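You operate a simulated robot arm through the tools that you are given. There is no shell and no other tool. Be economical: measure what you need, move in short steps, check, and stop when the job is done.

Carry out the task below with a simulated robot arm. There is one attempt and no reset: what you move stays moved.

JOB
Tighten both gland nuts to 30 drips a minute, drain the drip cup and grease the pump.
Fine: the set is isolated and stays so; read the drip gauge; end with both nuts turned about alike; close the cup's tap; a quarter turn on all three grease cups; close the guard hatch again.

Only the result counts: the job must be done as asked and must still hold three seconds after the hand-in. Knocking over, shifting, dropping, spilling or breaking anything else fails it.

ROBOT AND FRAMES
A 6-joint arm with a fingered hand, hanging from a carriage that runs on a rail from [-366, 1273] to [320, -1110] (x, y) and turns from -6.266 to 5.725 rad about z. Base frame: it is fixed where the carriage stands at the start and does not move with it; the origin is on the floor, on the carriage's upright axis, x ahead of it, y to its left, z up. Readings come in mm, rad, newtons and seconds.
With the tool pointing down near the work surface it reaches from about 100 to 380 mm from the robot's upright axis, wherever it stands. Its first joint turns from -2.897 to 2.897 rad. Places, roughly: coupling grease cup [400, 100, 900]; drip cup tap [400, -100, 500]; guard hatch [400, 100, 900]; left grease cup [500, 0, 900]; lower gland nut [500, -100, 700]; red pump [700, -300, 1100]; right grease cup [600, -100, 900]; upper gland nut [500, -100, 800]. Payload 4 kg.
The TCP is the grasp point between the finger pads, 29 mm short of the fingertips. In the tool frame z runs along the fingers and y along their closing line. Largest opening 100 mm; the body of the gripper starts 34 mm behind the TCP. The gripper is a hand of 5 fingers: y runs from the thumb to the fingers, the wrist lies at [-15, -114, -189] in the tool frame, and closing takes about 1.5 s.
Orientation is that of the tool frame in the base frame, as [roll, pitch, yaw] about the fixed x, y, z axes, in that order (R = Rz(yaw) Ry(pitch) Rx(roll)). With the fingers straight down and the wrist toward the robot, the tool's x, y and z point along [0, 1, 0], [1, 0, 0] and [0, 0, -1] of the base frame.

CONTROLS
- The arm moves only by the tool play_rows. Its argument "targets" is a list that holds one entry, the list of rows, each a list of 6 numbers: the shift along the tool's x, y, z in mm, then the turn, a rotation vector about the tool's x, y, z in rad. In form: [[[x, y, z, rx, ry, rz], ...]]. A call has 1 to 8 rows; each row is the pose to reach, as a shift and turn from the pose commanded when the call began, along the tool's axes at that moment. "jaw" is the opening, from 0 (shut) to 1 (fully open), set as the call begins (left out, the last holds). Rows are played at 5 a second. More than 50 mm and 0.15 rad between two rows, or a gripper value outside its range, and nothing of the call is played. A pose out of reach is approached as far as the arm can. The call stops where the force on the tool passes 90 N (or 10 N more than at its start, if that is more) or the arm is blocked; 0.2 s more then pass. The fingers move at their own pace (about 108 mm/s each) and stop on an object; they squeeze with about 24 N. The grip force told is the motor's: it shows also when the fingers shut on nothing. Time passes only in rows, and 0.2 s behind the last, so rows that repeat a pose let the fingers close. The reply holds the time, the measured pose of the TCP, the force on the tool along the base axes, the opening and the grip force, in the units named above and with some noise, with the torque about the TCP (base axes, N m) and any sound that the robot's microphone picked up, and new pictures: "views" is both (left out), scene, wrist or none.
- Cameras (640 x 400 px; columns grow to the right, rows downward): "scene" is now at [253.1, -13.2, 1737]; the picture's right is [-0.25, -0.97, 0.00], its down [-0.90, 0.23, -0.36] and it looks along [0.35, -0.09, -0.93] (base axes); focal length 287 px, centre (320, 200). "wrist" rides on the gripper at [66, -86, -121] in the tool frame; the picture's right is [-0.76, 0.31, -0.58], its down [-0.59, -0.70, 0.40] and it looks along [-0.28, 0.64, 0.71] (tool axes); focal length 247 px, centre (320, 200). There is no depth. A picture from a camera that has moved, and an enlarged one, comes with that camera's place and axes in the base frame and with its lens.
- slide_trunk(by): slides the trunk up (or, below 0, down) by that many mm; the arm and the scene camera ride with it, the base frame stays. It gives what a move gives, with no picture.
- roll_base(legs): drives the robot by 1 to 6 legs, each [ahead, left, turn to the left] in mm, mm and rad, along the robot's own axes; the way and the turn of a leg run together, so that a leg with both is an arc; at most 1500 mm and 3.142 rad a leg. The arm and the cameras ride along, it lands a little off, and it stops where it bumps. It keeps to its track: a leg is cut to what the track allows. It gives what a move gives, and a new picture of the scene camera.
- finger_targets(index, middle, ring, little, thumb_bend, thumb_turn): sets how far each is bent, from 0 (flat) to 1 (curled in); at 0.3 the hand is open as for a grip, at 0.7 the pads meet at the TCP. One left out holds its place. A second passes; each finger stops where it meets its share of the squeeze, and holds until it gets a number again. A gripper value or a shape takes the hand back. It gives what a move gives, with no picture; readings hold the bend of each and the force on index, middle, ring, little, thumb and palm. thumb_turn goes from beside the hand (0) to across from the fingers (1), as for a grip.
- hand_shape(shape): the hand has 5 fingers and takes this shape, open, in about a second: jaw (thumb against the fingers, like two jaws); tri (thumb and two fingers); tip (a fingertip pinch); poke (one finger out to press); point (the index stretched); flat (the hand flat); cup (the hand cupped); fist (a fist). The gripper value then closes the fingers along that shape, each until it touches; the sizes above hold for jaw. It gives what a move gives, with no picture.
- aim_head(pan, tilt): turns the head with the scene camera to pan (to the left, within 2.705 rad either way) and tilt (down, from -0.506 to 1.204), counted from straight ahead of the robot. It gives what a move gives, and a new picture of the scene camera.
- zoom(camera, box): a new picture of the part [left, top, right, bottom] of that camera's present view, enlarged. The clock stands still meanwhile.
- hand_in(): hands the job in; it is judged then, once.

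Go step by step. Nothing tells you exact positions but the pictures and the camera data: compare them with the known pose of the tool, close in by small moves and look again before you grip or let go. The budget is 120 turns and 260 pictures, counting those below and the enlarged ones. Unless the task says otherwise, let go and move clear before handing in.

The tools are called after ">>>" as name(argument=value, ...) on one line, values as JSON. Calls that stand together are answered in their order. play_rows: Moves the arm, as the interface text tells. Its arguments: {"type":"object","properties":{"targets":{"type":"array"},"jaw":{"type":"number"},"views":{"type":"string","enum":["both","scene","wrist","none"]}},"required":["targets"]} The other tools are called the same way: slide_trunk (by) slides the trunk up or down; hand_shape (shape) gives the hand a shape; finger_targets (index, middle, ring, little, thumb_bend, thumb_turn) moves the fingers one by one; roll_base (legs) drives the base; aim_head (pan, tilt) turns the head that bears the scene camera; zoom (camera, box) takes an enlarged picture of a part of a camera's view; hand_in () hands the job in.

At the start:

```text
t: 0.0
eef_pos: [320.9, 84.9, 999.3]
ee_rot: [-3.141, -0.001, 1.573]
ft_force: [0.3, -1.3, -0.9]
ft_torque: [-0.02, -0.02, -0.03]
grip_width: 100.0
finger_force: 0.1
shape: jaw
bend: [0.3, 0.3, 0.3, 0.3, 0.3, 0.98]
finger forces: [0.0, 0.0, 0.0, 0.1, 0.0, 0.0]
trunk travel left (down, up): [-475.0, 125.0]
robot x, y, heading: [-1.5, -2.3, -0.003]
head pan, tilt: [-0.248, 1.201]
```

scene: 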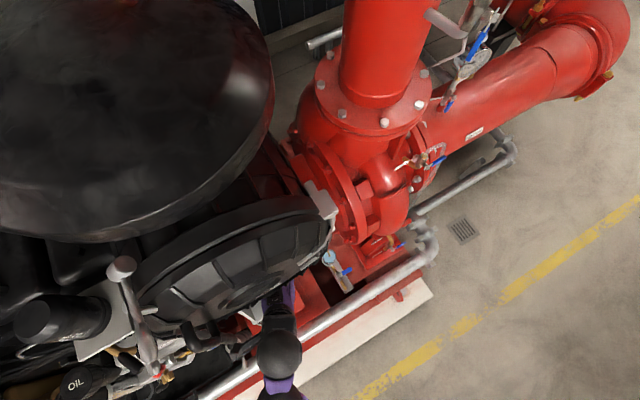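
wrist: 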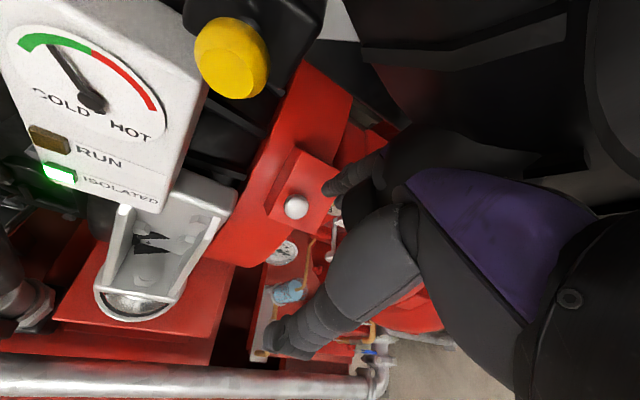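

I see the red pump with the gauge panel (isolated lamp lit) and a red hatch with a white knob close to the hand. I'll look around first with the head and zoom.

>>> zoom(camera="wrist", box=[220, 120, 460, 370])

>>> zoom(camera="scene", box=[240, 140, 460, 300])

>>> aim_head(pan=-0.25, tilt=0.8)

```text
1.60 times, centred on (340, 245) of wrist
camera zoom: at [234.6, 150.0, 1121.0], right [0.31, -0.76, 0.58], down [-0.7, -0.59, -0.4], along [0.64, -0.28, -0.71], focal length 395 px, centre (288, 128)
```

zoom: 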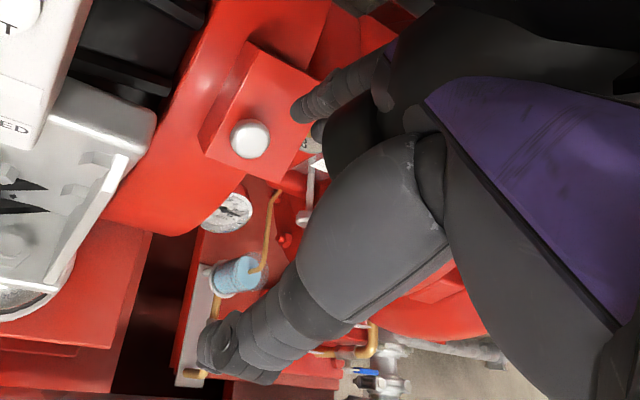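

```text
2.50 times, centred on (350, 220) of scene
camera zoom: at [253.1, -13.2, 1737.0], right [-0.25, -0.97, 0.0], down [-0.9, 0.23, -0.36], along [0.35, -0.09, -0.93], focal length 717 px, centre (245, 150)
```

zoom: 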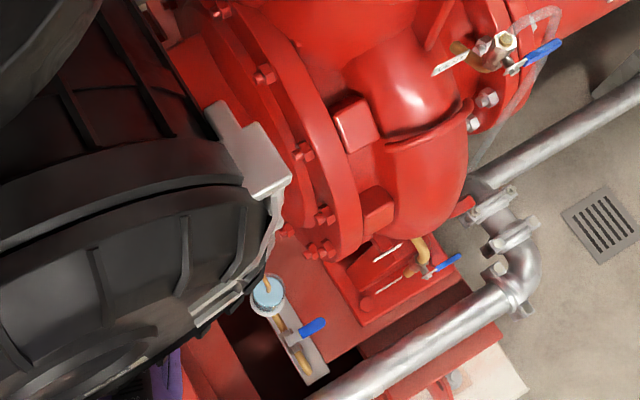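

```text
t: 0.9
eef_pos: [320.5, 85.8, 999.4]
ee_rot: [3.141, -0.001, 1.572]
ft_force: [-0.3, 1.0, -1.2]
ft_torque: [-0.02, 0.0, -0.03]
grip_width: 99.7
finger_force: 0.1
shape: jaw
bend: [0.3, 0.3, 0.3, 0.3, 0.3, 0.98]
finger forces: [0.0, 0.1, 0.1, 0.0, 0.0, 0.0]
trunk travel left (down, up): [-475.0, 125.0]
robot x, y, heading: [-1.7, -2.5, -0.001]
head pan, tilt: [-0.25, 0.799]
camera scene: at [277.1, -19.4, 1764.7], right [-0.25, -0.97, 0.0], down [-0.7, 0.18, -0.7], along [0.68, -0.17, -0.72], focal length 287 px, centre (320, 200)
```

scene: 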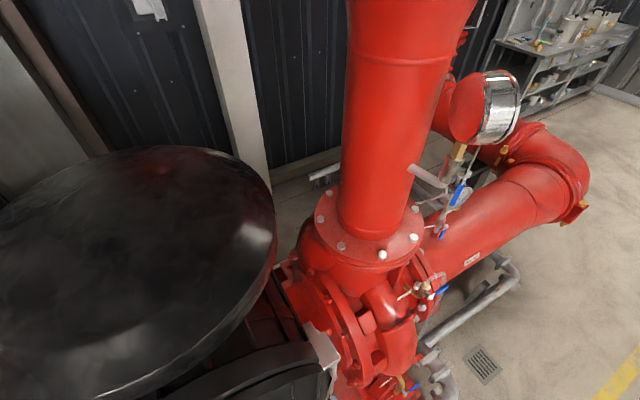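

I'll pull the hand back from the machine, then lower the trunk to look from lower down.

>>> play_rows(targets=[[[0, -40, 0, 0, 0, 0], [0, -80, 0, 0, 0, 0], [0, -120, 0, 0, 0, 0]]], views="wrist")

>>> slide_trunk(by=-150)

>>> aim_head(pan=-0.3, tilt=1.2)

```text
t: 1.7
eef_pos: [209.6, 79.5, 994.7]
ee_rot: [3.141, -0.003, 1.57]
ft_force: [-0.2, -0.2, 0.1]
ft_torque: [-0.01, 0.03, -0.02]
grip_width: 100.0
finger_force: 0.1
shape: jaw
bend: [0.3, 0.3, 0.3, 0.3, 0.3, 0.98]
finger forces: [0.0, 0.0, 0.1, 0.1, 0.0, 0.0]
out of reach, approached as far as the arm can: row 3
trunk travel left (down, up): [-475.0, 125.0]
robot x, y, heading: [1.9, 1.3, 0.003]
head pan, tilt: [-0.25, 0.799]
camera wrist: at [124.7, 144.6, 1115.8], right [0.31, -0.76, 0.58], down [-0.7, -0.59, -0.4], along [0.64, -0.28, -0.71], focal length 247 px, centre (320, 200)
```

wrist: 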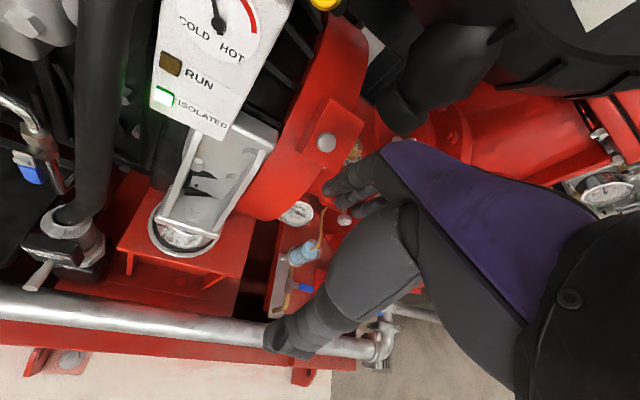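

```text
t: 3.4
eef_pos: [211.0, 79.5, 845.3]
ee_rot: [3.14, -0.001, 1.571]
ft_force: [-0.1, 0.4, 0.2]
ft_torque: [0.01, 0.01, 0.01]
grip_width: 99.5
finger_force: 0.2
shape: jaw
bend: [0.3, 0.3, 0.3, 0.3, 0.3, 0.98]
finger forces: [0.0, 0.0, 0.1, 0.0, 0.0, 0.0]
trunk travel left (down, up): [-325.0, 275.0]
robot x, y, heading: [0.2, 1.2, 0.0]
head pan, tilt: [-0.25, 0.799]
```

```text
t: 4.3
eef_pos: [211.3, 79.3, 844.7]
ee_rot: [3.141, -0.002, 1.574]
ft_force: [-0.2, -0.1, 0.0]
ft_torque: [-0.01, -0.03, 0.01]
grip_width: 99.8
finger_force: 0.0
shape: jaw
bend: [0.3, 0.3, 0.3, 0.3, 0.3, 0.98]
finger forces: [0.0, 0.1, 0.0, 0.0, 0.0, 0.0]
trunk travel left (down, up): [-325.0, 275.0]
robot x, y, heading: [1.6, 1.8, 0.003]
head pan, tilt: [-0.3, 1.201]
camera scene: at [252.4, -16.0, 1587.1], right [-0.3, -0.96, 0.0], down [-0.89, 0.28, -0.36], along [0.35, -0.11, -0.93], focal length 287 px, centre (320, 200)
```

scene: 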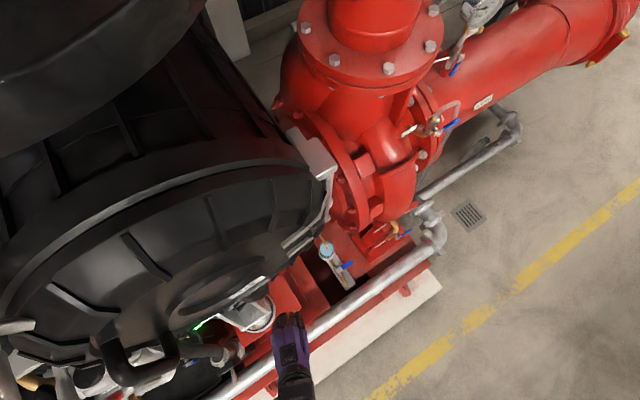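

The wrist camera gives the best front view; I'll take a picture from the lowered position.

>>> play_rows(targets=[[[0, 0, 0, 0, 0, 0]]], views="wrist")

>>> zoom(camera="wrist", box=[240, 80, 420, 340])

```text
t: 4.7
eef_pos: [209.7, 79.6, 844.7]
ee_rot: [3.142, -0.002, 1.571]
ft_force: [0.4, -0.4, 0.3]
ft_torque: [0.03, 0.0, -0.02]
grip_width: 99.5
finger_force: 0.0
shape: jaw
bend: [0.3, 0.3, 0.3, 0.3, 0.3, 0.98]
finger forces: [0.1, 0.0, 0.0, 0.0, 0.0, 0.0]
trunk travel left (down, up): [-325.0, 275.0]
robot x, y, heading: [-0.8, 0.1, 0.002]
head pan, tilt: [-0.3, 1.201]
camera wrist: at [124.8, 144.9, 965.8], right [0.31, -0.76, 0.58], down [-0.7, -0.59, -0.4], along [0.64, -0.28, -0.71], focal length 247 px, centre (320, 200)
```

wrist: 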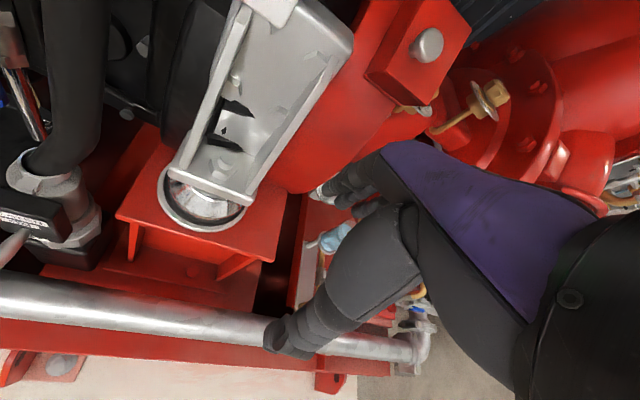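

```text
1.54 times, centred on (330, 210) of wrist
camera zoom: at [124.8, 144.9, 965.8], right [0.31, -0.76, 0.58], down [-0.7, -0.59, -0.4], along [0.64, -0.28, -0.71], focal length 380 px, centre (305, 185)
```

zoom: 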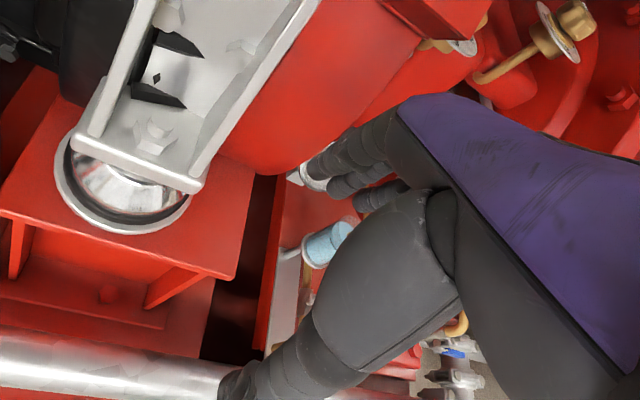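

I'll drive to the right along the rail and turn left to view the gland area.

>>> roll_base(legs=[[83, -288, 0], [0, 0, 0.6]])

>>> play_rows(targets=[[[0, 0, 0, 0, 0, 0]]], views="wrist")

>>> aim_head(pan=0.0, tilt=1.2)

```text
t: 8.4
eef_pos: [212.8, -104.9, 844.9]
ee_rot: [-3.141, -0.001, 2.174]
ft_force: [-0.1, -0.1, 0.9]
ft_torque: [-0.06, 0.01, 0.02]
grip_width: 99.6
finger_force: 0.1
shape: jaw
bend: [0.3, 0.3, 0.3, 0.3, 0.3, 0.98]
finger forces: [0.0, 0.0, 0.1, 0.1, 0.0, 0.0]
trunk travel left (down, up): [-325.0, 275.0]
robot x, y, heading: [84.8, -288.8, 0.6]
head pan, tilt: [-0.3, 1.201]
camera scene: at [300.9, -160.0, 1587.0], right [0.3, -0.96, 0.0], down [-0.89, -0.28, -0.36], along [0.35, 0.11, -0.93], focal length 287 px, centre (320, 200)
```

scene: 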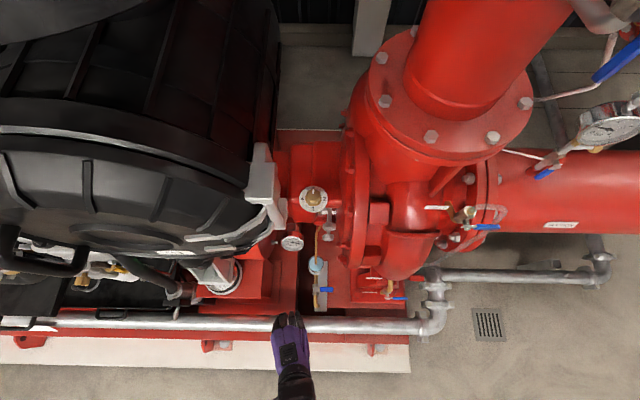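

```text
t: 8.8
eef_pos: [212.3, -106.1, 844.1]
ee_rot: [-3.14, -0.001, 2.172]
ft_force: [0.0, 0.0, 0.9]
ft_torque: [0.04, 0.01, 0.01]
grip_width: 99.8
finger_force: 0.0
shape: jaw
bend: [0.3, 0.3, 0.3, 0.3, 0.3, 0.98]
finger forces: [0.0, 0.0, 0.0, 0.0, 0.0, 0.1]
trunk travel left (down, up): [-325.0, 275.0]
robot x, y, heading: [83.0, -285.9, 0.603]
head pan, tilt: [-0.3, 1.201]
camera wrist: at [104.6, -100.1, 965.7], right [0.68, -0.45, 0.58], down [-0.25, -0.88, -0.4], along [0.69, 0.13, -0.71], focal length 247 px, centre (320, 200)
```

wrist: 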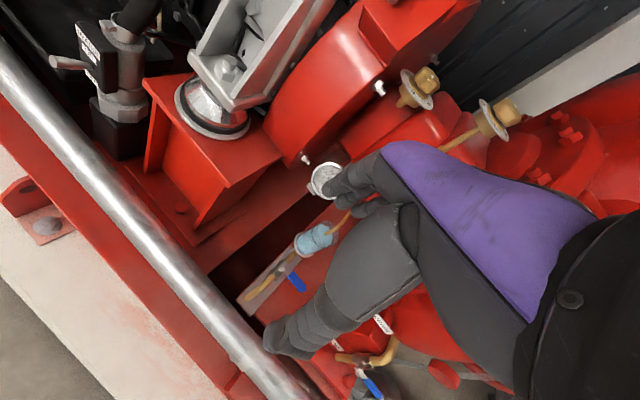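

```text
t: 9.6
eef_pos: [212.0, -105.3, 844.8]
ee_rot: [-3.141, -0.003, 2.173]
ft_force: [0.2, 0.4, -0.1]
ft_torque: [-0.01, 0.01, -0.02]
grip_width: 99.7
finger_force: 0.0
shape: jaw
bend: [0.3, 0.3, 0.3, 0.3, 0.3, 0.98]
finger forces: [0.1, 0.0, 0.0, 0.0, 0.0, 0.1]
trunk travel left (down, up): [-325.0, 275.0]
robot x, y, heading: [81.8, -289.9, 0.6]
head pan, tilt: [0.0, 1.201]
camera scene: at [293.6, -145.0, 1587.0], right [0.56, -0.83, 0.0], down [-0.77, -0.53, -0.36], along [0.3, 0.2, -0.93], focal length 287 px, centre (320, 200)
```

scene: 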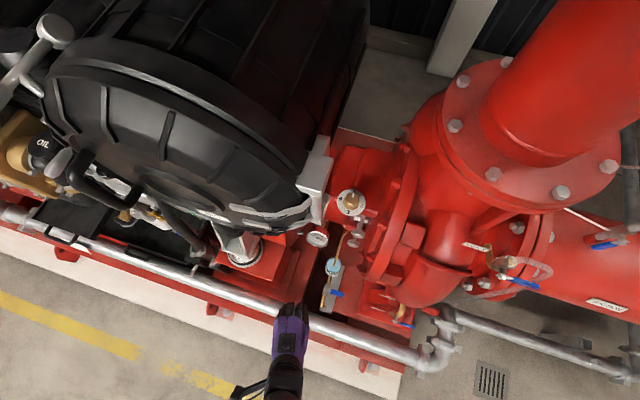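

Now both grease cups, the drip gauge and the drip cup show. Zooming in on the scene and wrist views.

>>> zoom(camera="scene", box=[290, 170, 400, 320])

>>> zoom(camera="wrist", box=[300, 40, 540, 200])

>>> zoom(camera="wrist", box=[220, 150, 420, 310])

```text
2.67 times, centred on (345, 245) of scene
camera zoom: at [293.6, -145.0, 1587.0], right [0.56, -0.83, 0.0], down [-0.77, -0.53, -0.36], along [0.3, 0.2, -0.93], focal length 764 px, centre (253, 80)
```

zoom: 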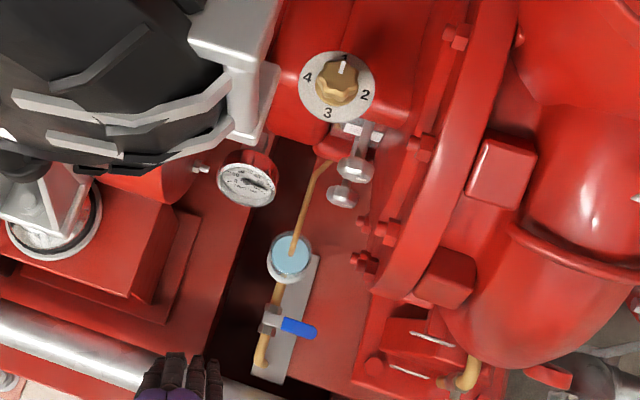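

```text
2.50 times, centred on (420, 120) of wrist
camera zoom: at [104.5, -100.0, 965.8], right [0.68, -0.45, 0.58], down [-0.25, -0.88, -0.4], along [0.69, 0.13, -0.71], focal length 617 px, centre (70, 400)
```

zoom: 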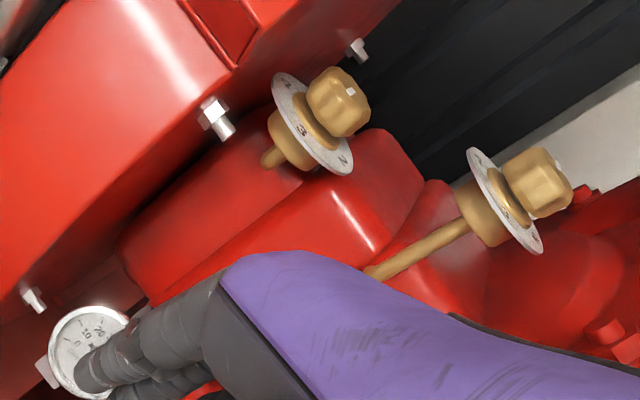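

```text
2.50 times, centred on (320, 230) of wrist
camera zoom: at [104.5, -100.0, 965.8], right [0.68, -0.45, 0.58], down [-0.25, -0.88, -0.4], along [0.69, 0.13, -0.71], focal length 617 px, centre (320, 125)
```

zoom: 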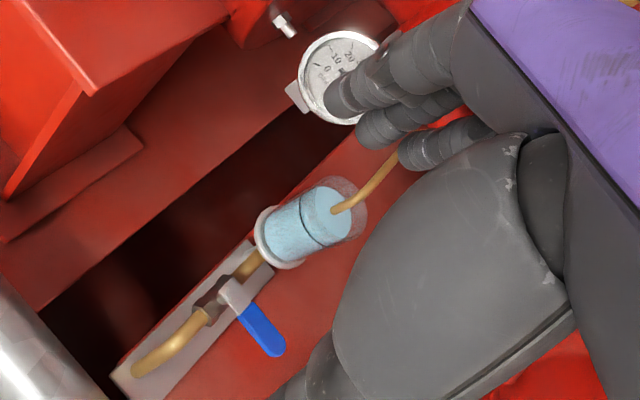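

The right grease cup (knob pointer at 1) is near (557,-67,900), the left near (480,18,850). I'll lower the trunk for a closer view of nuts and gauge.

>>> slide_trunk(by=-200)

>>> aim_head(pan=0.0, tilt=1.0)

>>> zoom(camera="scene", box=[280, 140, 440, 300])

>>> play_rows(targets=[[[0, 0, 0, 0, 0, 0]]], views="wrist")

```text
t: 11.8
eef_pos: [213.4, -106.0, 644.1]
ee_rot: [3.141, -0.002, 2.173]
ft_force: [-0.1, 0.1, 0.5]
ft_torque: [0.03, -0.02, 0.02]
grip_width: 99.7
finger_force: 0.3
shape: jaw
bend: [0.3, 0.3, 0.3, 0.3, 0.3, 0.98]
finger forces: [0.0, 0.1, 0.0, 0.0, 0.0, 0.0]
trunk travel left (down, up): [-125.0, 475.0]
robot x, y, heading: [84.1, -292.3, 0.599]
head pan, tilt: [0.0, 1.201]
```

```text
t: 12.5
eef_pos: [213.3, -105.6, 644.9]
ee_rot: [-3.141, -0.001, 2.173]
ft_force: [-0.5, -0.2, -0.7]
ft_torque: [0.05, 0.01, 0.01]
grip_width: 99.9
finger_force: 0.0
shape: jaw
bend: [0.3, 0.3, 0.3, 0.3, 0.3, 0.98]
finger forces: [0.1, 0.0, 0.0, 0.1, 0.1, 0.0]
trunk travel left (down, up): [-125.0, 475.0]
robot x, y, heading: [82.7, -285.8, 0.605]
head pan, tilt: [0.0, 1.0]
camera scene: at [304.9, -137.2, 1399.6], right [0.57, -0.82, 0.0], down [-0.69, -0.48, -0.54], along [0.45, 0.31, -0.84], focal length 287 px, centre (320, 200)
```

scene: 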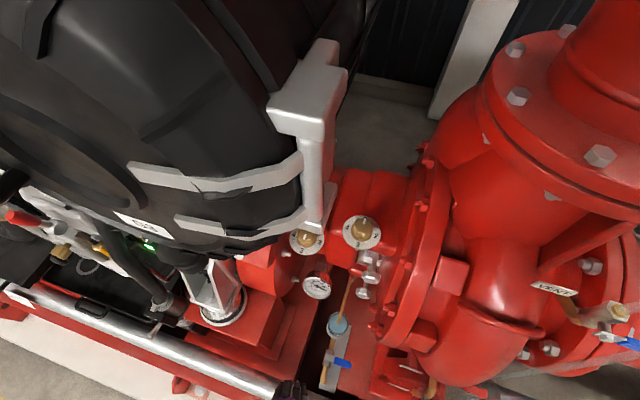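

```text
2.50 times, centred on (360, 220) of scene
camera zoom: at [304.9, -137.2, 1399.6], right [0.57, -0.82, 0.0], down [-0.69, -0.48, -0.54], along [0.45, 0.31, -0.84], focal length 717 px, centre (220, 150)
```

zoom: 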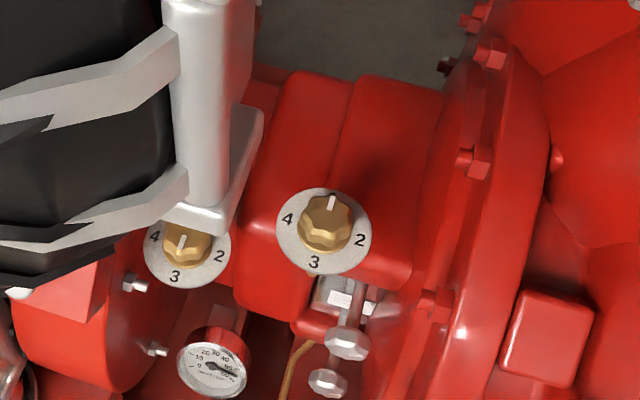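

```text
t: 12.9
eef_pos: [213.0, -105.2, 644.4]
ee_rot: [3.14, -0.001, 2.172]
ft_force: [-0.3, -0.2, -0.1]
ft_torque: [0.01, 0.01, 0.03]
grip_width: 99.9
finger_force: 0.0
shape: jaw
bend: [0.3, 0.3, 0.3, 0.3, 0.3, 0.98]
finger forces: [0.0, 0.0, 0.0, 0.0, 0.0, 0.0]
trunk travel left (down, up): [-125.0, 475.0]
robot x, y, heading: [82.8, -288.7, 0.6]
head pan, tilt: [0.0, 1.0]
camera wrist: at [104.5, -100.0, 765.8], right [0.68, -0.45, 0.58], down [-0.25, -0.88, -0.4], along [0.69, 0.13, -0.71], focal length 247 px, centre (320, 200)
```

wrist: 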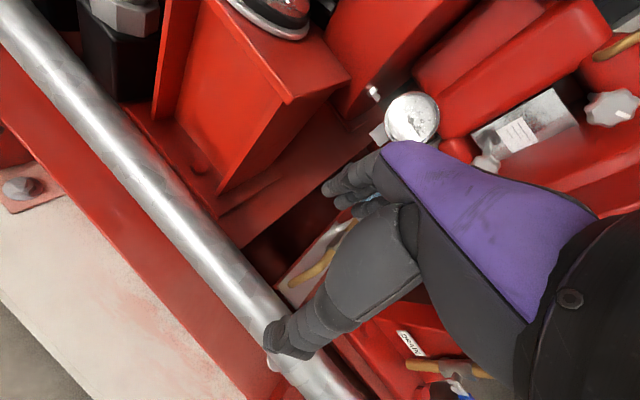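

>>> zoom(camera="wrist", box=[380, 60, 640, 220])

>>> zoom(camera="scene", box=[296, 240, 396, 310])

```text
2.46 times, centred on (510, 140) of wrist
camera zoom: at [104.5, -100.0, 765.8], right [0.68, -0.45, 0.58], down [-0.25, -0.88, -0.4], along [0.69, 0.13, -0.71], focal length 608 px, centre (-148, 348)
```

zoom: 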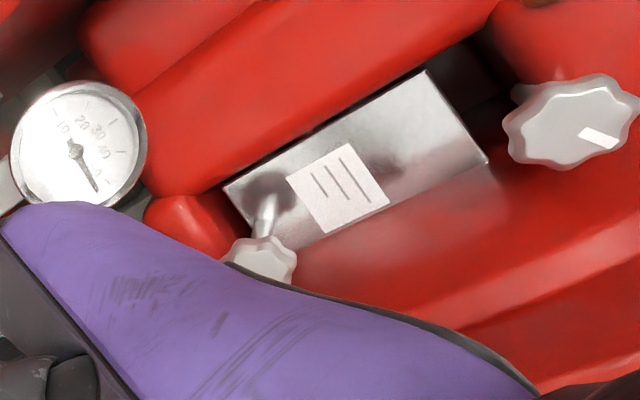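

```text
5.71 times, centred on (346, 275) of scene
camera zoom: at [304.9, -137.2, 1399.6], right [0.57, -0.82, 0.0], down [-0.69, -0.48, -0.54], along [0.45, 0.31, -0.84], focal length 1638 px, centre (171, -229)
```

zoom: 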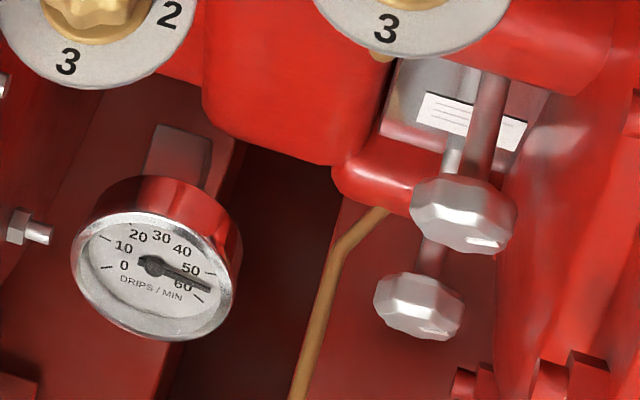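

The gland nuts are scalloped hand-wheels facing the robot at about (527,-119,798) and (527,-116,673), and the gauge reads about 55. I'll drive nearer and swing the hand to point forward.

>>> roll_base(legs=[[21, 63, -0.3]])

>>> play_rows(targets=[[[0, 27, -19, -0.15, 0, 0], [0, 51, -42, -0.3, 0, 0], [0, 71, -69, -0.45, 0, 0], [0, 87, -97, -0.6, 0, 0], [0, 98, -129, -0.75, 0, 0], [0, 105, -161, -0.9, 0, 0], [0, 107, -195, -1.05, 0, 0], [0, 105, -227, -1.2, 0, 0]]])

```text
t: 14.3
eef_pos: [243.2, -89.0, 644.8]
ee_rot: [3.141, -0.002, 1.875]
ft_force: [-0.7, 0.4, -0.3]
ft_torque: [-0.03, 0.0, -0.01]
grip_width: 99.9
finger_force: 0.1
shape: jaw
bend: [0.3, 0.3, 0.3, 0.3, 0.3, 0.98]
finger forces: [0.0, 0.0, 0.1, 0.0, 0.0, 0.0]
trunk travel left (down, up): [-125.0, 475.0]
robot x, y, heading: [64.9, -227.1, 0.301]
head pan, tilt: [0.0, 1.0]
camera scene: at [322.0, -147.4, 1399.6], right [0.3, -0.95, 0.0], down [-0.8, -0.25, -0.54], along [0.52, 0.16, -0.84], focal length 287 px, centre (320, 200)
```

scene: 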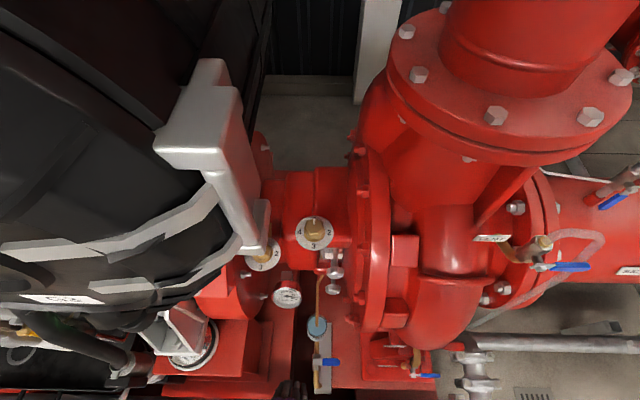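

```text
t: 16.1
eef_pos: [344.7, -59.3, 871.7]
ee_rot: [1.941, -0.002, 1.875]
ft_force: [-0.8, 0.9, 0.0]
ft_torque: [0.0, 0.01, 0.0]
grip_width: 100.1
finger_force: 0.1
shape: jaw
bend: [0.3, 0.3, 0.3, 0.3, 0.3, 0.98]
finger forces: [0.0, 0.0, 0.1, 0.1, 0.0, 0.0]
trunk travel left (down, up): [-125.0, 475.0]
robot x, y, heading: [68.8, -229.1, 0.3]
head pan, tilt: [0.0, 1.0]
camera scene: at [322.0, -147.5, 1399.6], right [0.3, -0.95, 0.0], down [-0.8, -0.25, -0.54], along [0.52, 0.16, -0.84], focal length 287 px, centre (320, 200)
camera wrist: at [187.1, -39.4, 836.0], right [-0.18, -0.85, 0.49], down [0.29, -0.53, -0.8], along [0.94, 0.0, 0.34], focal length 247 px, centre (320, 200)
```

scene: 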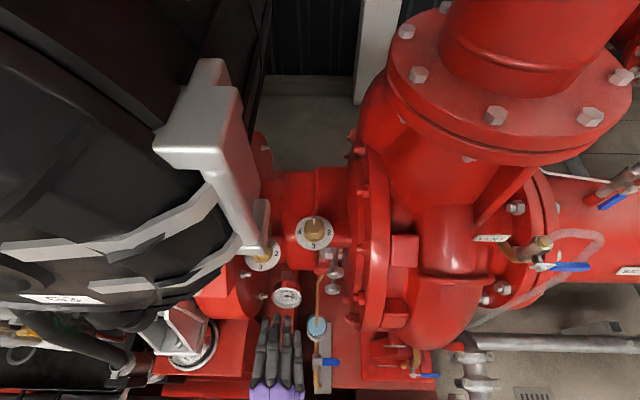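
wrist: 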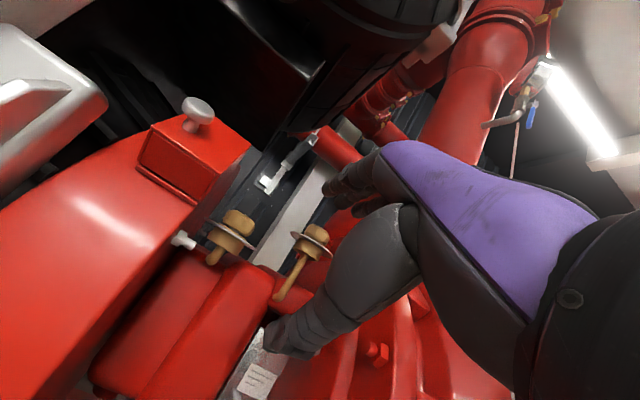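

The hand swings fine. Now I align it to point along +x and stand off in front of the upper nut.

>>> play_rows(targets=[[[-21, -11, 24, -0.092, -0.076, 0.014], [-43, -21, 47, -0.185, -0.151, 0.029], [-64, -32, 71, -0.277, -0.227, 0.043], [-86, -43, 94, -0.37, -0.303, 0.058]]])

>>> zoom(camera="scene", box=[230, 210, 390, 370])

```text
t: 17.1
eef_pos: [436.3, -120.1, 797.6]
ee_rot: [1.567, -0.004, 1.566]
ft_force: [1.0, 1.2, 0.0]
ft_torque: [0.0, -0.01, 0.0]
grip_width: 99.7
finger_force: 0.1
shape: jaw
bend: [0.3, 0.3, 0.3, 0.3, 0.3, 0.98]
finger forces: [0.0, 0.0, 0.0, 0.0, 0.0, 0.0]
trunk travel left (down, up): [-125.0, 475.0]
robot x, y, heading: [67.1, -231.5, 0.298]
head pan, tilt: [0.0, 1.0]
camera scene: at [322.6, -147.1, 1399.9], right [0.3, -0.95, 0.0], down [-0.8, -0.25, -0.54], along [0.52, 0.16, -0.84], focal length 287 px, centre (320, 200)
camera wrist: at [316.6, -52.9, 712.3], right [-0.58, -0.76, 0.3], down [0.4, -0.59, -0.7], along [0.71, -0.29, 0.64], focal length 247 px, centre (320, 200)
```

scene: 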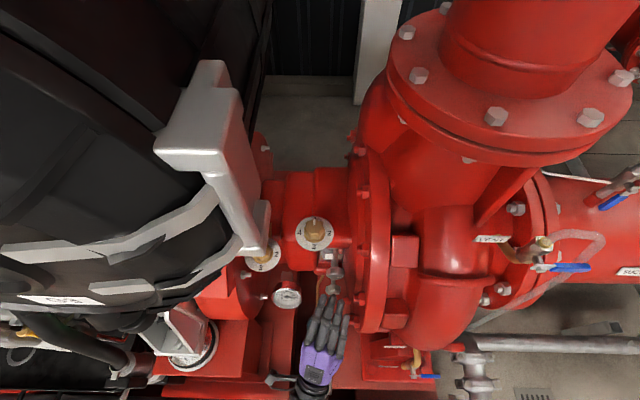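
wrist: 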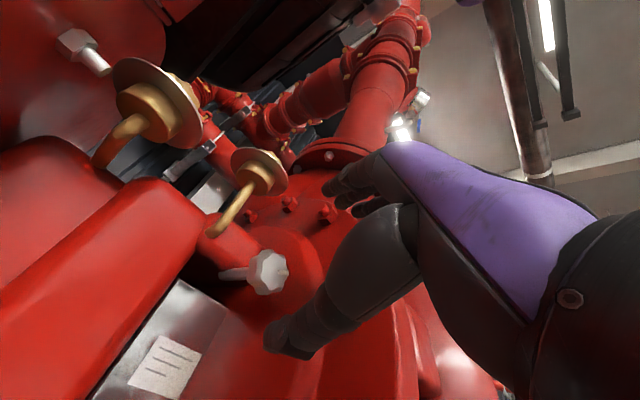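

```text
2.50 times, centred on (310, 290) of scene
camera zoom: at [322.6, -147.1, 1399.9], right [0.3, -0.95, 0.0], down [-0.8, -0.25, -0.54], along [0.52, 0.16, -0.84], focal length 717 px, centre (345, -25)
```

zoom: 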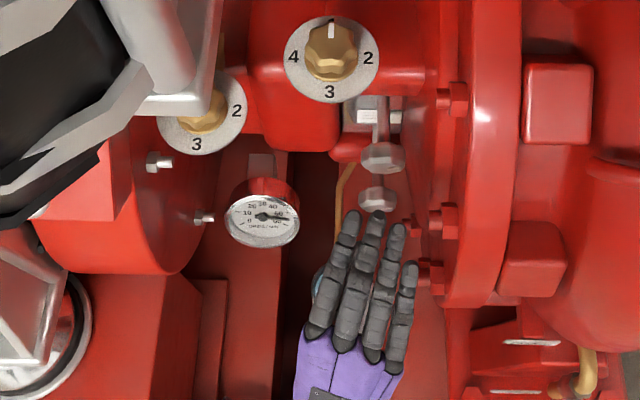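

The machine is yawed by about 0.28 rad (parallel to the rail), so the nut axis runs inward along (0.96, 0.28, 0). I'll align to that with a backward roll at standoff.

>>> play_rows(targets=[[[-5, 0, 3, -0.014, 0.056, -0.1], [-10, 0, 6, -0.028, 0.112, -0.2], [-15, 0, 9, -0.042, 0.168, -0.3], [-21, 0, 14, -0.056, 0.224, -0.4], [-21, 0, 14, -0.07, 0.28, -0.5]]])

>>> zoom(camera="scene", box=[250, 230, 390, 370])

```text
t: 18.3
eef_pos: [451.8, -141.9, 797.2]
ee_rot: [1.57, 0.504, 1.852]
ft_force: [-0.3, 0.1, 0.4]
ft_torque: [0.03, 0.01, -0.04]
grip_width: 100.3
finger_force: 0.0
shape: jaw
bend: [0.3, 0.3, 0.3, 0.3, 0.3, 0.98]
finger forces: [0.1, 0.1, 0.0, 0.1, 0.0, 0.0]
trunk travel left (down, up): [-125.0, 475.0]
robot x, y, heading: [70.3, -225.5, 0.301]
head pan, tilt: [0.0, 1.0]
camera scene: at [321.8, -147.4, 1399.6], right [0.3, -0.95, 0.0], down [-0.8, -0.25, -0.54], along [0.52, 0.16, -0.84], focal length 287 px, centre (320, 200)
camera wrist: at [330.2, -158.6, 690.1], right [-0.41, -0.66, 0.63], down [0.62, -0.71, -0.33], along [0.67, 0.26, 0.7], focal length 247 px, centre (320, 200)
```

scene: 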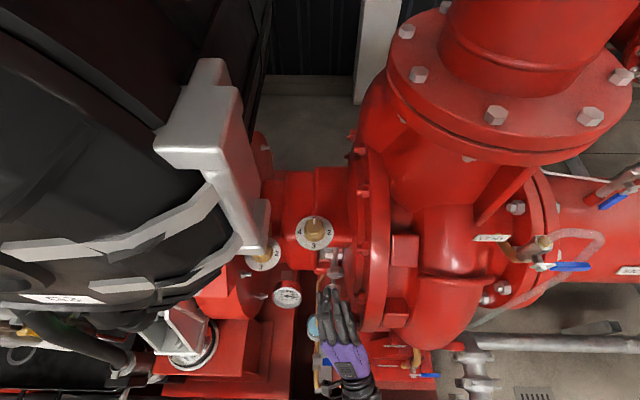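
wrist: 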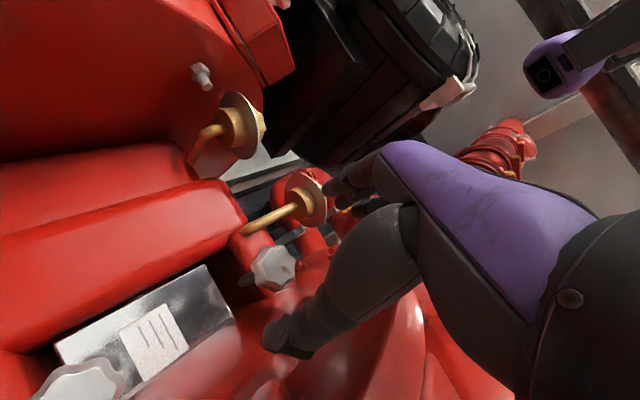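

```text
2.86 times, centred on (320, 300) of scene
camera zoom: at [321.8, -147.4, 1399.6], right [0.3, -0.95, 0.0], down [-0.8, -0.25, -0.54], along [0.52, 0.16, -0.84], focal length 819 px, centre (320, -86)
```

zoom: 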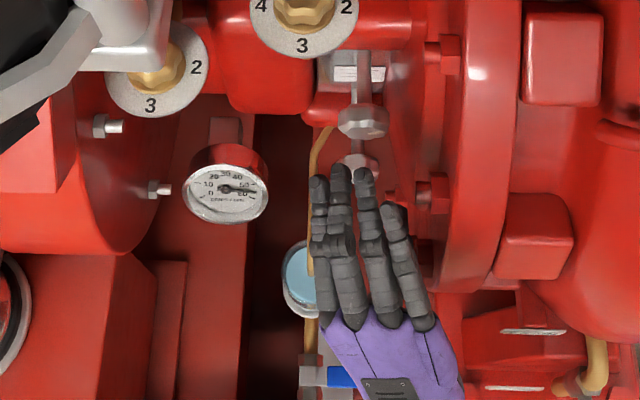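

Well aligned. Advance onto the upper nut, then close.

>>> play_rows(targets=[[[0, 0, 30, 0, 0, 0], [0, 0, 60, 0, 0, 0], [0, 0, 75, 0, 0, 0], [0, 0, 75, 0, 0, 0]]])

>>> zoom(camera="scene", box=[250, 230, 390, 370])

```text
t: 19.3
eef_pos: [511.2, -105.0, 790.6]
ee_rot: [1.589, 0.489, 1.875]
ft_force: [-34.7, 38.3, -15.0]
ft_torque: [3.23, 0.42, -6.66]
grip_width: 99.8
finger_force: 0.0
shape: jaw
bend: [0.3, 0.3, 0.3, 0.3, 0.3, 0.98]
finger forces: [0.1, 0.0, 0.0, 0.0, 0.0, 0.0]
trunk travel left (down, up): [-125.0, 475.0]
robot x, y, heading: [69.3, -227.8, 0.304]
head pan, tilt: [0.0, 1.0]
camera scene: at [316.5, -141.0, 1397.9], right [0.3, -0.95, -0.01], down [-0.81, -0.25, -0.54], along [0.51, 0.17, -0.84], focal length 287 px, centre (320, 200)
camera wrist: at [389.8, -123.9, 685.9], right [-0.39, -0.67, 0.63], down [0.62, -0.7, -0.35], along [0.68, 0.26, 0.69], focal length 247 px, centre (320, 200)
```

scene: 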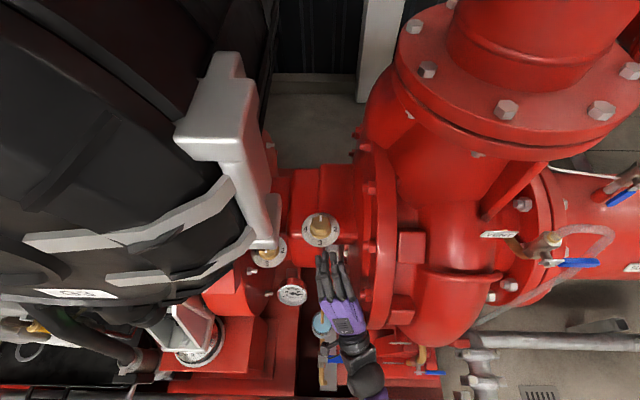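
wrist: 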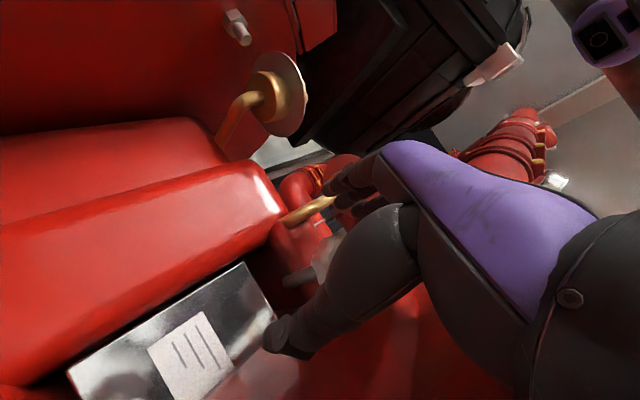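

```text
2.86 times, centred on (320, 300) of scene
camera zoom: at [316.5, -141.0, 1397.9], right [0.3, -0.95, -0.01], down [-0.81, -0.25, -0.54], along [0.51, 0.17, -0.84], focal length 819 px, centre (320, -86)
```

zoom: 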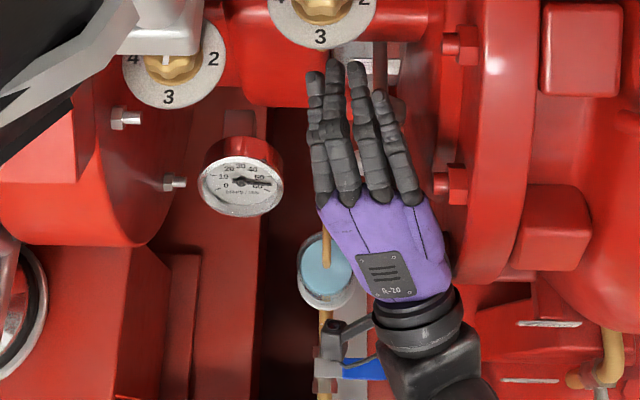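

The hand's right edge met the pump flange bolts; nothing is damaged but I must keep the wrist to the left. I'll back off and re-roll the hand the other way.

>>> play_rows(targets=[[[0, 0, -30, 0, 0, 0], [0, 0, -65, 0, 0, 0], [0, 0, -65, 0, 0, 0.14], [0, 0, -65, 0, 0, 0.28], [0, 0, -65, 0, 0, 0.42], [0, 0, -65, 0, 0, 0.56], [0, 0, -65, 0, 0, 0.7], [0, 0, -65, 0, 0, 0.8]]])

>>> zoom(camera="scene", box=[250, 230, 390, 370])

```text
t: 21.1
eef_pos: [461.2, -133.2, 798.2]
ee_rot: [1.568, -0.301, 1.861]
ft_force: [-1.6, 9.0, 4.1]
ft_torque: [-0.51, -0.05, -0.18]
grip_width: 99.9
finger_force: 0.1
shape: jaw
bend: [0.3, 0.3, 0.3, 0.3, 0.3, 0.98]
finger forces: [0.1, 0.1, 0.1, 9.9, 0.1, 0.0]
trunk travel left (down, up): [-125.0, 475.0]
robot x, y, heading: [63.6, -229.0, 0.303]
head pan, tilt: [0.0, 1.0]
camera scene: at [321.9, -146.1, 1399.8], right [0.3, -0.95, 0.0], down [-0.8, -0.25, -0.54], along [0.52, 0.16, -0.84], focal length 287 px, centre (320, 200)
camera wrist: at [319.9, -83.0, 735.5], right [-0.32, -0.94, 0.07], down [0.48, -0.23, -0.85], along [0.81, -0.24, 0.53], focal length 247 px, centre (320, 200)
```

scene: 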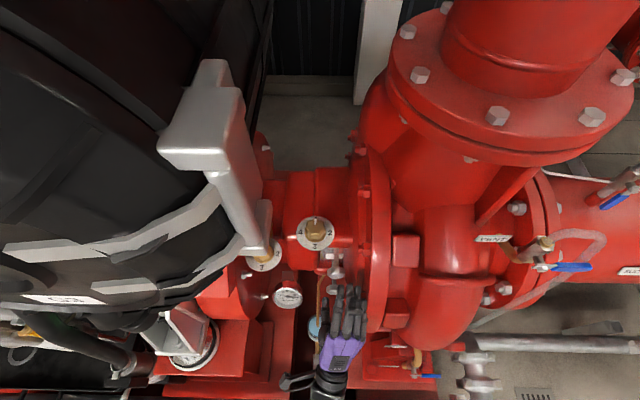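
wrist: 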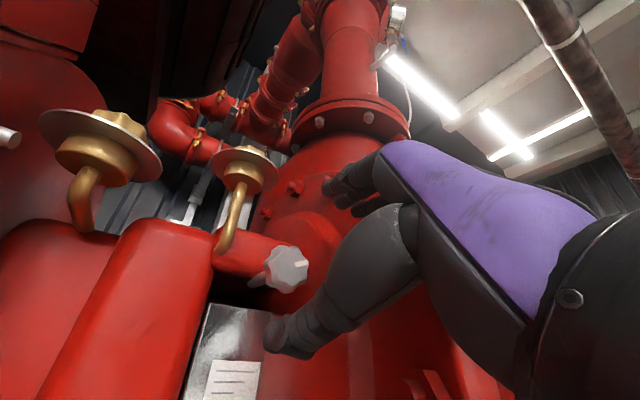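

```text
2.86 times, centred on (320, 300) of scene
camera zoom: at [321.9, -146.1, 1399.8], right [0.3, -0.95, 0.0], down [-0.8, -0.25, -0.54], along [0.52, 0.16, -0.84], focal length 819 px, centre (320, -86)
```

zoom: 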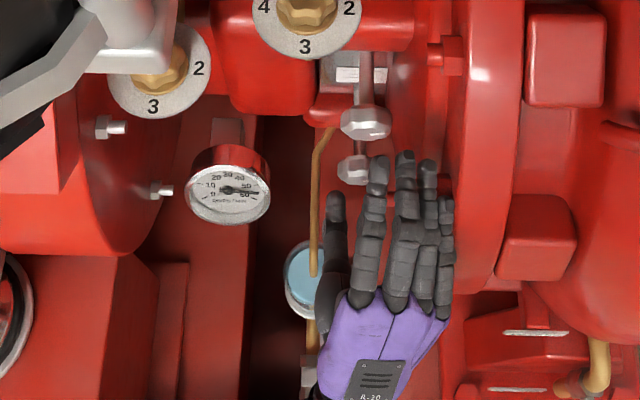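

The little finger brushes the flange. I'll back off a little left and use the three-finger shape to make the hand narrower.

>>> play_rows(targets=[[[15, 0, -10, 0, 0, 0], [25, 0, -20, 0, 0, -0.1], [25, 0, -20, 0, 0, -0.2], [25, 0, -20, 0, 0, -0.3]]], views="none")

>>> hand_shape(shape="tri")

>>> play_rows(targets=[[[0, 0, 0, 0, 0, 0]]])

>>> zoom(camera="scene", box=[250, 230, 390, 370])

```text
t: 22.1
eef_pos: [435.1, -120.6, 804.4]
ee_rot: [1.571, 0.002, 1.851]
ft_force: [-0.3, -0.2, -0.6]
ft_torque: [0.0, -0.02, 0.0]
grip_width: 99.8
finger_force: 0.1
shape: jaw
bend: [0.3, 0.3, 0.3, 0.3, 0.3, 0.98]
finger forces: [0.0, 0.0, 0.0, 0.0, 0.0, 0.0]
trunk travel left (down, up): [-125.0, 475.0]
robot x, y, heading: [65.6, -231.2, 0.304]
head pan, tilt: [0.0, 1.0]
```

```text
t: 23.0
eef_pos: [435.9, -120.9, 804.1]
ee_rot: [1.572, -0.001, 1.852]
ft_force: [-0.3, -0.6, -0.3]
ft_torque: [-0.04, -0.04, 0.01]
grip_width: 99.9
finger_force: 0.2
shape: tri
bend: [0.3, 0.3, 0.99, 0.99, 0.3, 0.98]
finger forces: [0.0, 0.0, 0.0, 0.0, 0.1, 0.0]
trunk travel left (down, up): [-125.0, 475.0]
robot x, y, heading: [63.4, -229.5, 0.306]
head pan, tilt: [0.0, 1.0]
```

```text
t: 23.4
eef_pos: [434.9, -120.8, 805.3]
ee_rot: [1.57, 0.0, 1.856]
ft_force: [0.0, -0.1, 0.5]
ft_torque: [0.02, -0.01, 0.02]
grip_width: 99.8
finger_force: 0.0
shape: tri
bend: [0.3, 0.3, 0.99, 0.99, 0.3, 0.98]
finger forces: [0.0, 0.0, 0.0, 0.0, 0.0, 0.0]
trunk travel left (down, up): [-125.0, 475.0]
robot x, y, heading: [66.6, -230.6, 0.305]
head pan, tilt: [0.0, 1.0]
camera scene: at [322.1, -147.5, 1399.6], right [0.3, -0.95, 0.0], down [-0.8, -0.25, -0.54], along [0.52, 0.16, -0.84], focal length 287 px, centre (320, 200)
camera wrist: at [300.3, -90.9, 719.0], right [-0.34, -0.89, 0.31], down [0.55, -0.46, -0.7], along [0.76, -0.07, 0.64], focal length 247 px, centre (320, 200)
```

scene: 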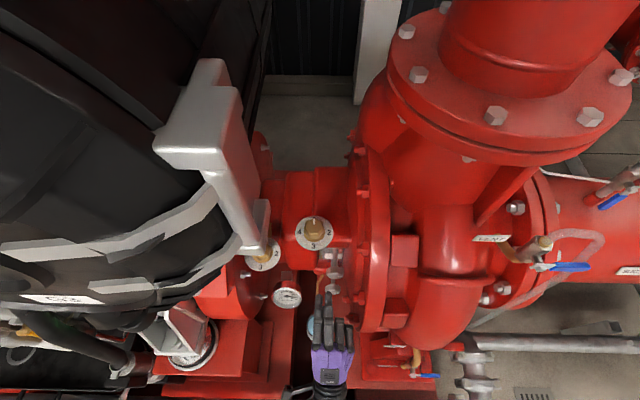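
wrist: 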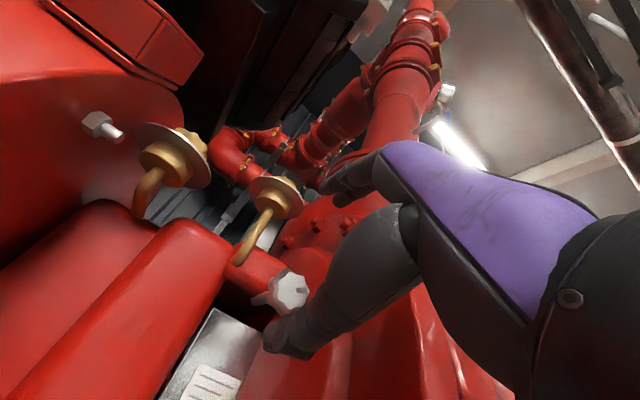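

```text
2.86 times, centred on (320, 300) of scene
camera zoom: at [322.1, -147.5, 1399.6], right [0.3, -0.95, 0.0], down [-0.8, -0.25, -0.54], along [0.52, 0.16, -0.84], focal length 819 px, centre (320, -86)
```

zoom: 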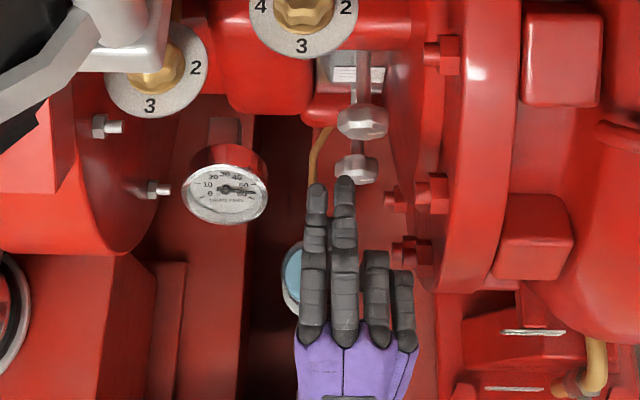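

Index and middle straddle the TCP, so this shape is narrow. I'll narrow the opening, centre on the nut, roll +0.3 and advance in steps.

>>> play_rows(targets=[[[-11, -4, 0, 0, 0, 0.1], [-22, -8, 0, 0, 0, 0.2], [-22, -8, 25, 0, 0, 0.3], [-22, -8, 50, 0, 0, 0.3], [-22, -8, 70, 0, 0, 0.3], [-22, -8, 88, 0, 0, 0.3], [-22, -8, 88, 0, 0, 0.3]]], jaw=0.7)

>>> zoom(camera="scene", box=[250, 210, 390, 350])

```text
t: 25.0
eef_pos: [527.2, -115.6, 798.2]
ee_rot: [1.571, -0.3, 1.854]
ft_force: [-0.3, 4.1, 0.5]
ft_torque: [-0.08, 0.03, -0.15]
grip_width: 70.1
finger_force: 0.1
shape: tri
bend: [0.41, 0.35, 0.99, 0.99, 0.3, 0.99]
finger forces: [0.0, 0.0, 0.0, 3.9, 0.0, 0.1]
trunk travel left (down, up): [-125.0, 475.0]
robot x, y, heading: [67.5, -228.9, 0.299]
head pan, tilt: [0.0, 1.0]
camera scene: at [322.1, -146.9, 1399.7], right [0.3, -0.95, 0.0], down [-0.8, -0.25, -0.54], along [0.52, 0.16, -0.84], focal length 287 px, centre (320, 200)
camera wrist: at [385.9, -64.3, 734.6], right [-0.33, -0.94, 0.07], down [0.48, -0.23, -0.85], along [0.81, -0.24, 0.53], focal length 247 px, centre (320, 200)
```

scene: 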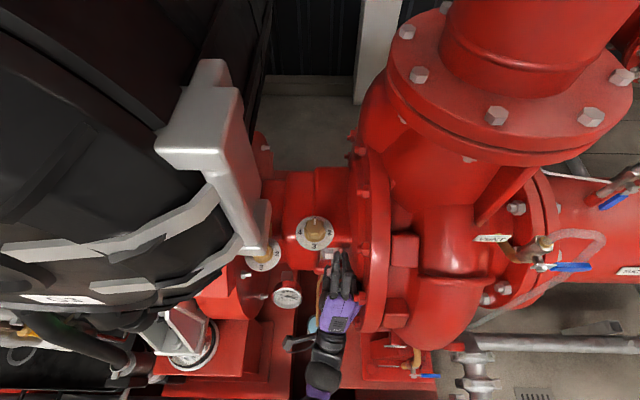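
wrist: 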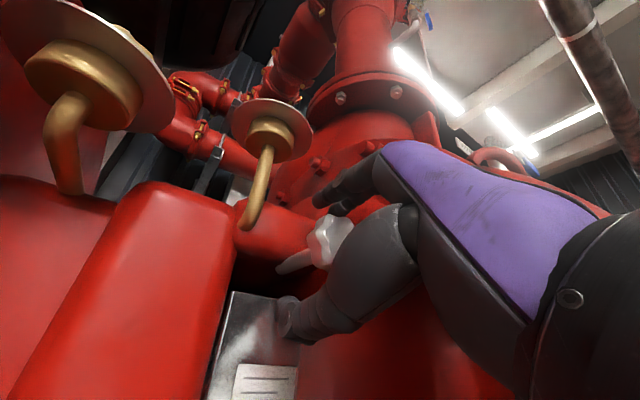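

```text
2.86 times, centred on (320, 280) of scene
camera zoom: at [322.1, -146.9, 1399.7], right [0.3, -0.95, 0.0], down [-0.8, -0.25, -0.54], along [0.52, 0.16, -0.84], focal length 819 px, centre (320, -29)
```

zoom: 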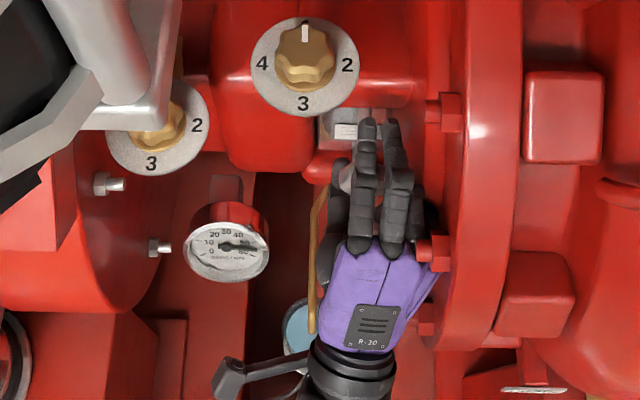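

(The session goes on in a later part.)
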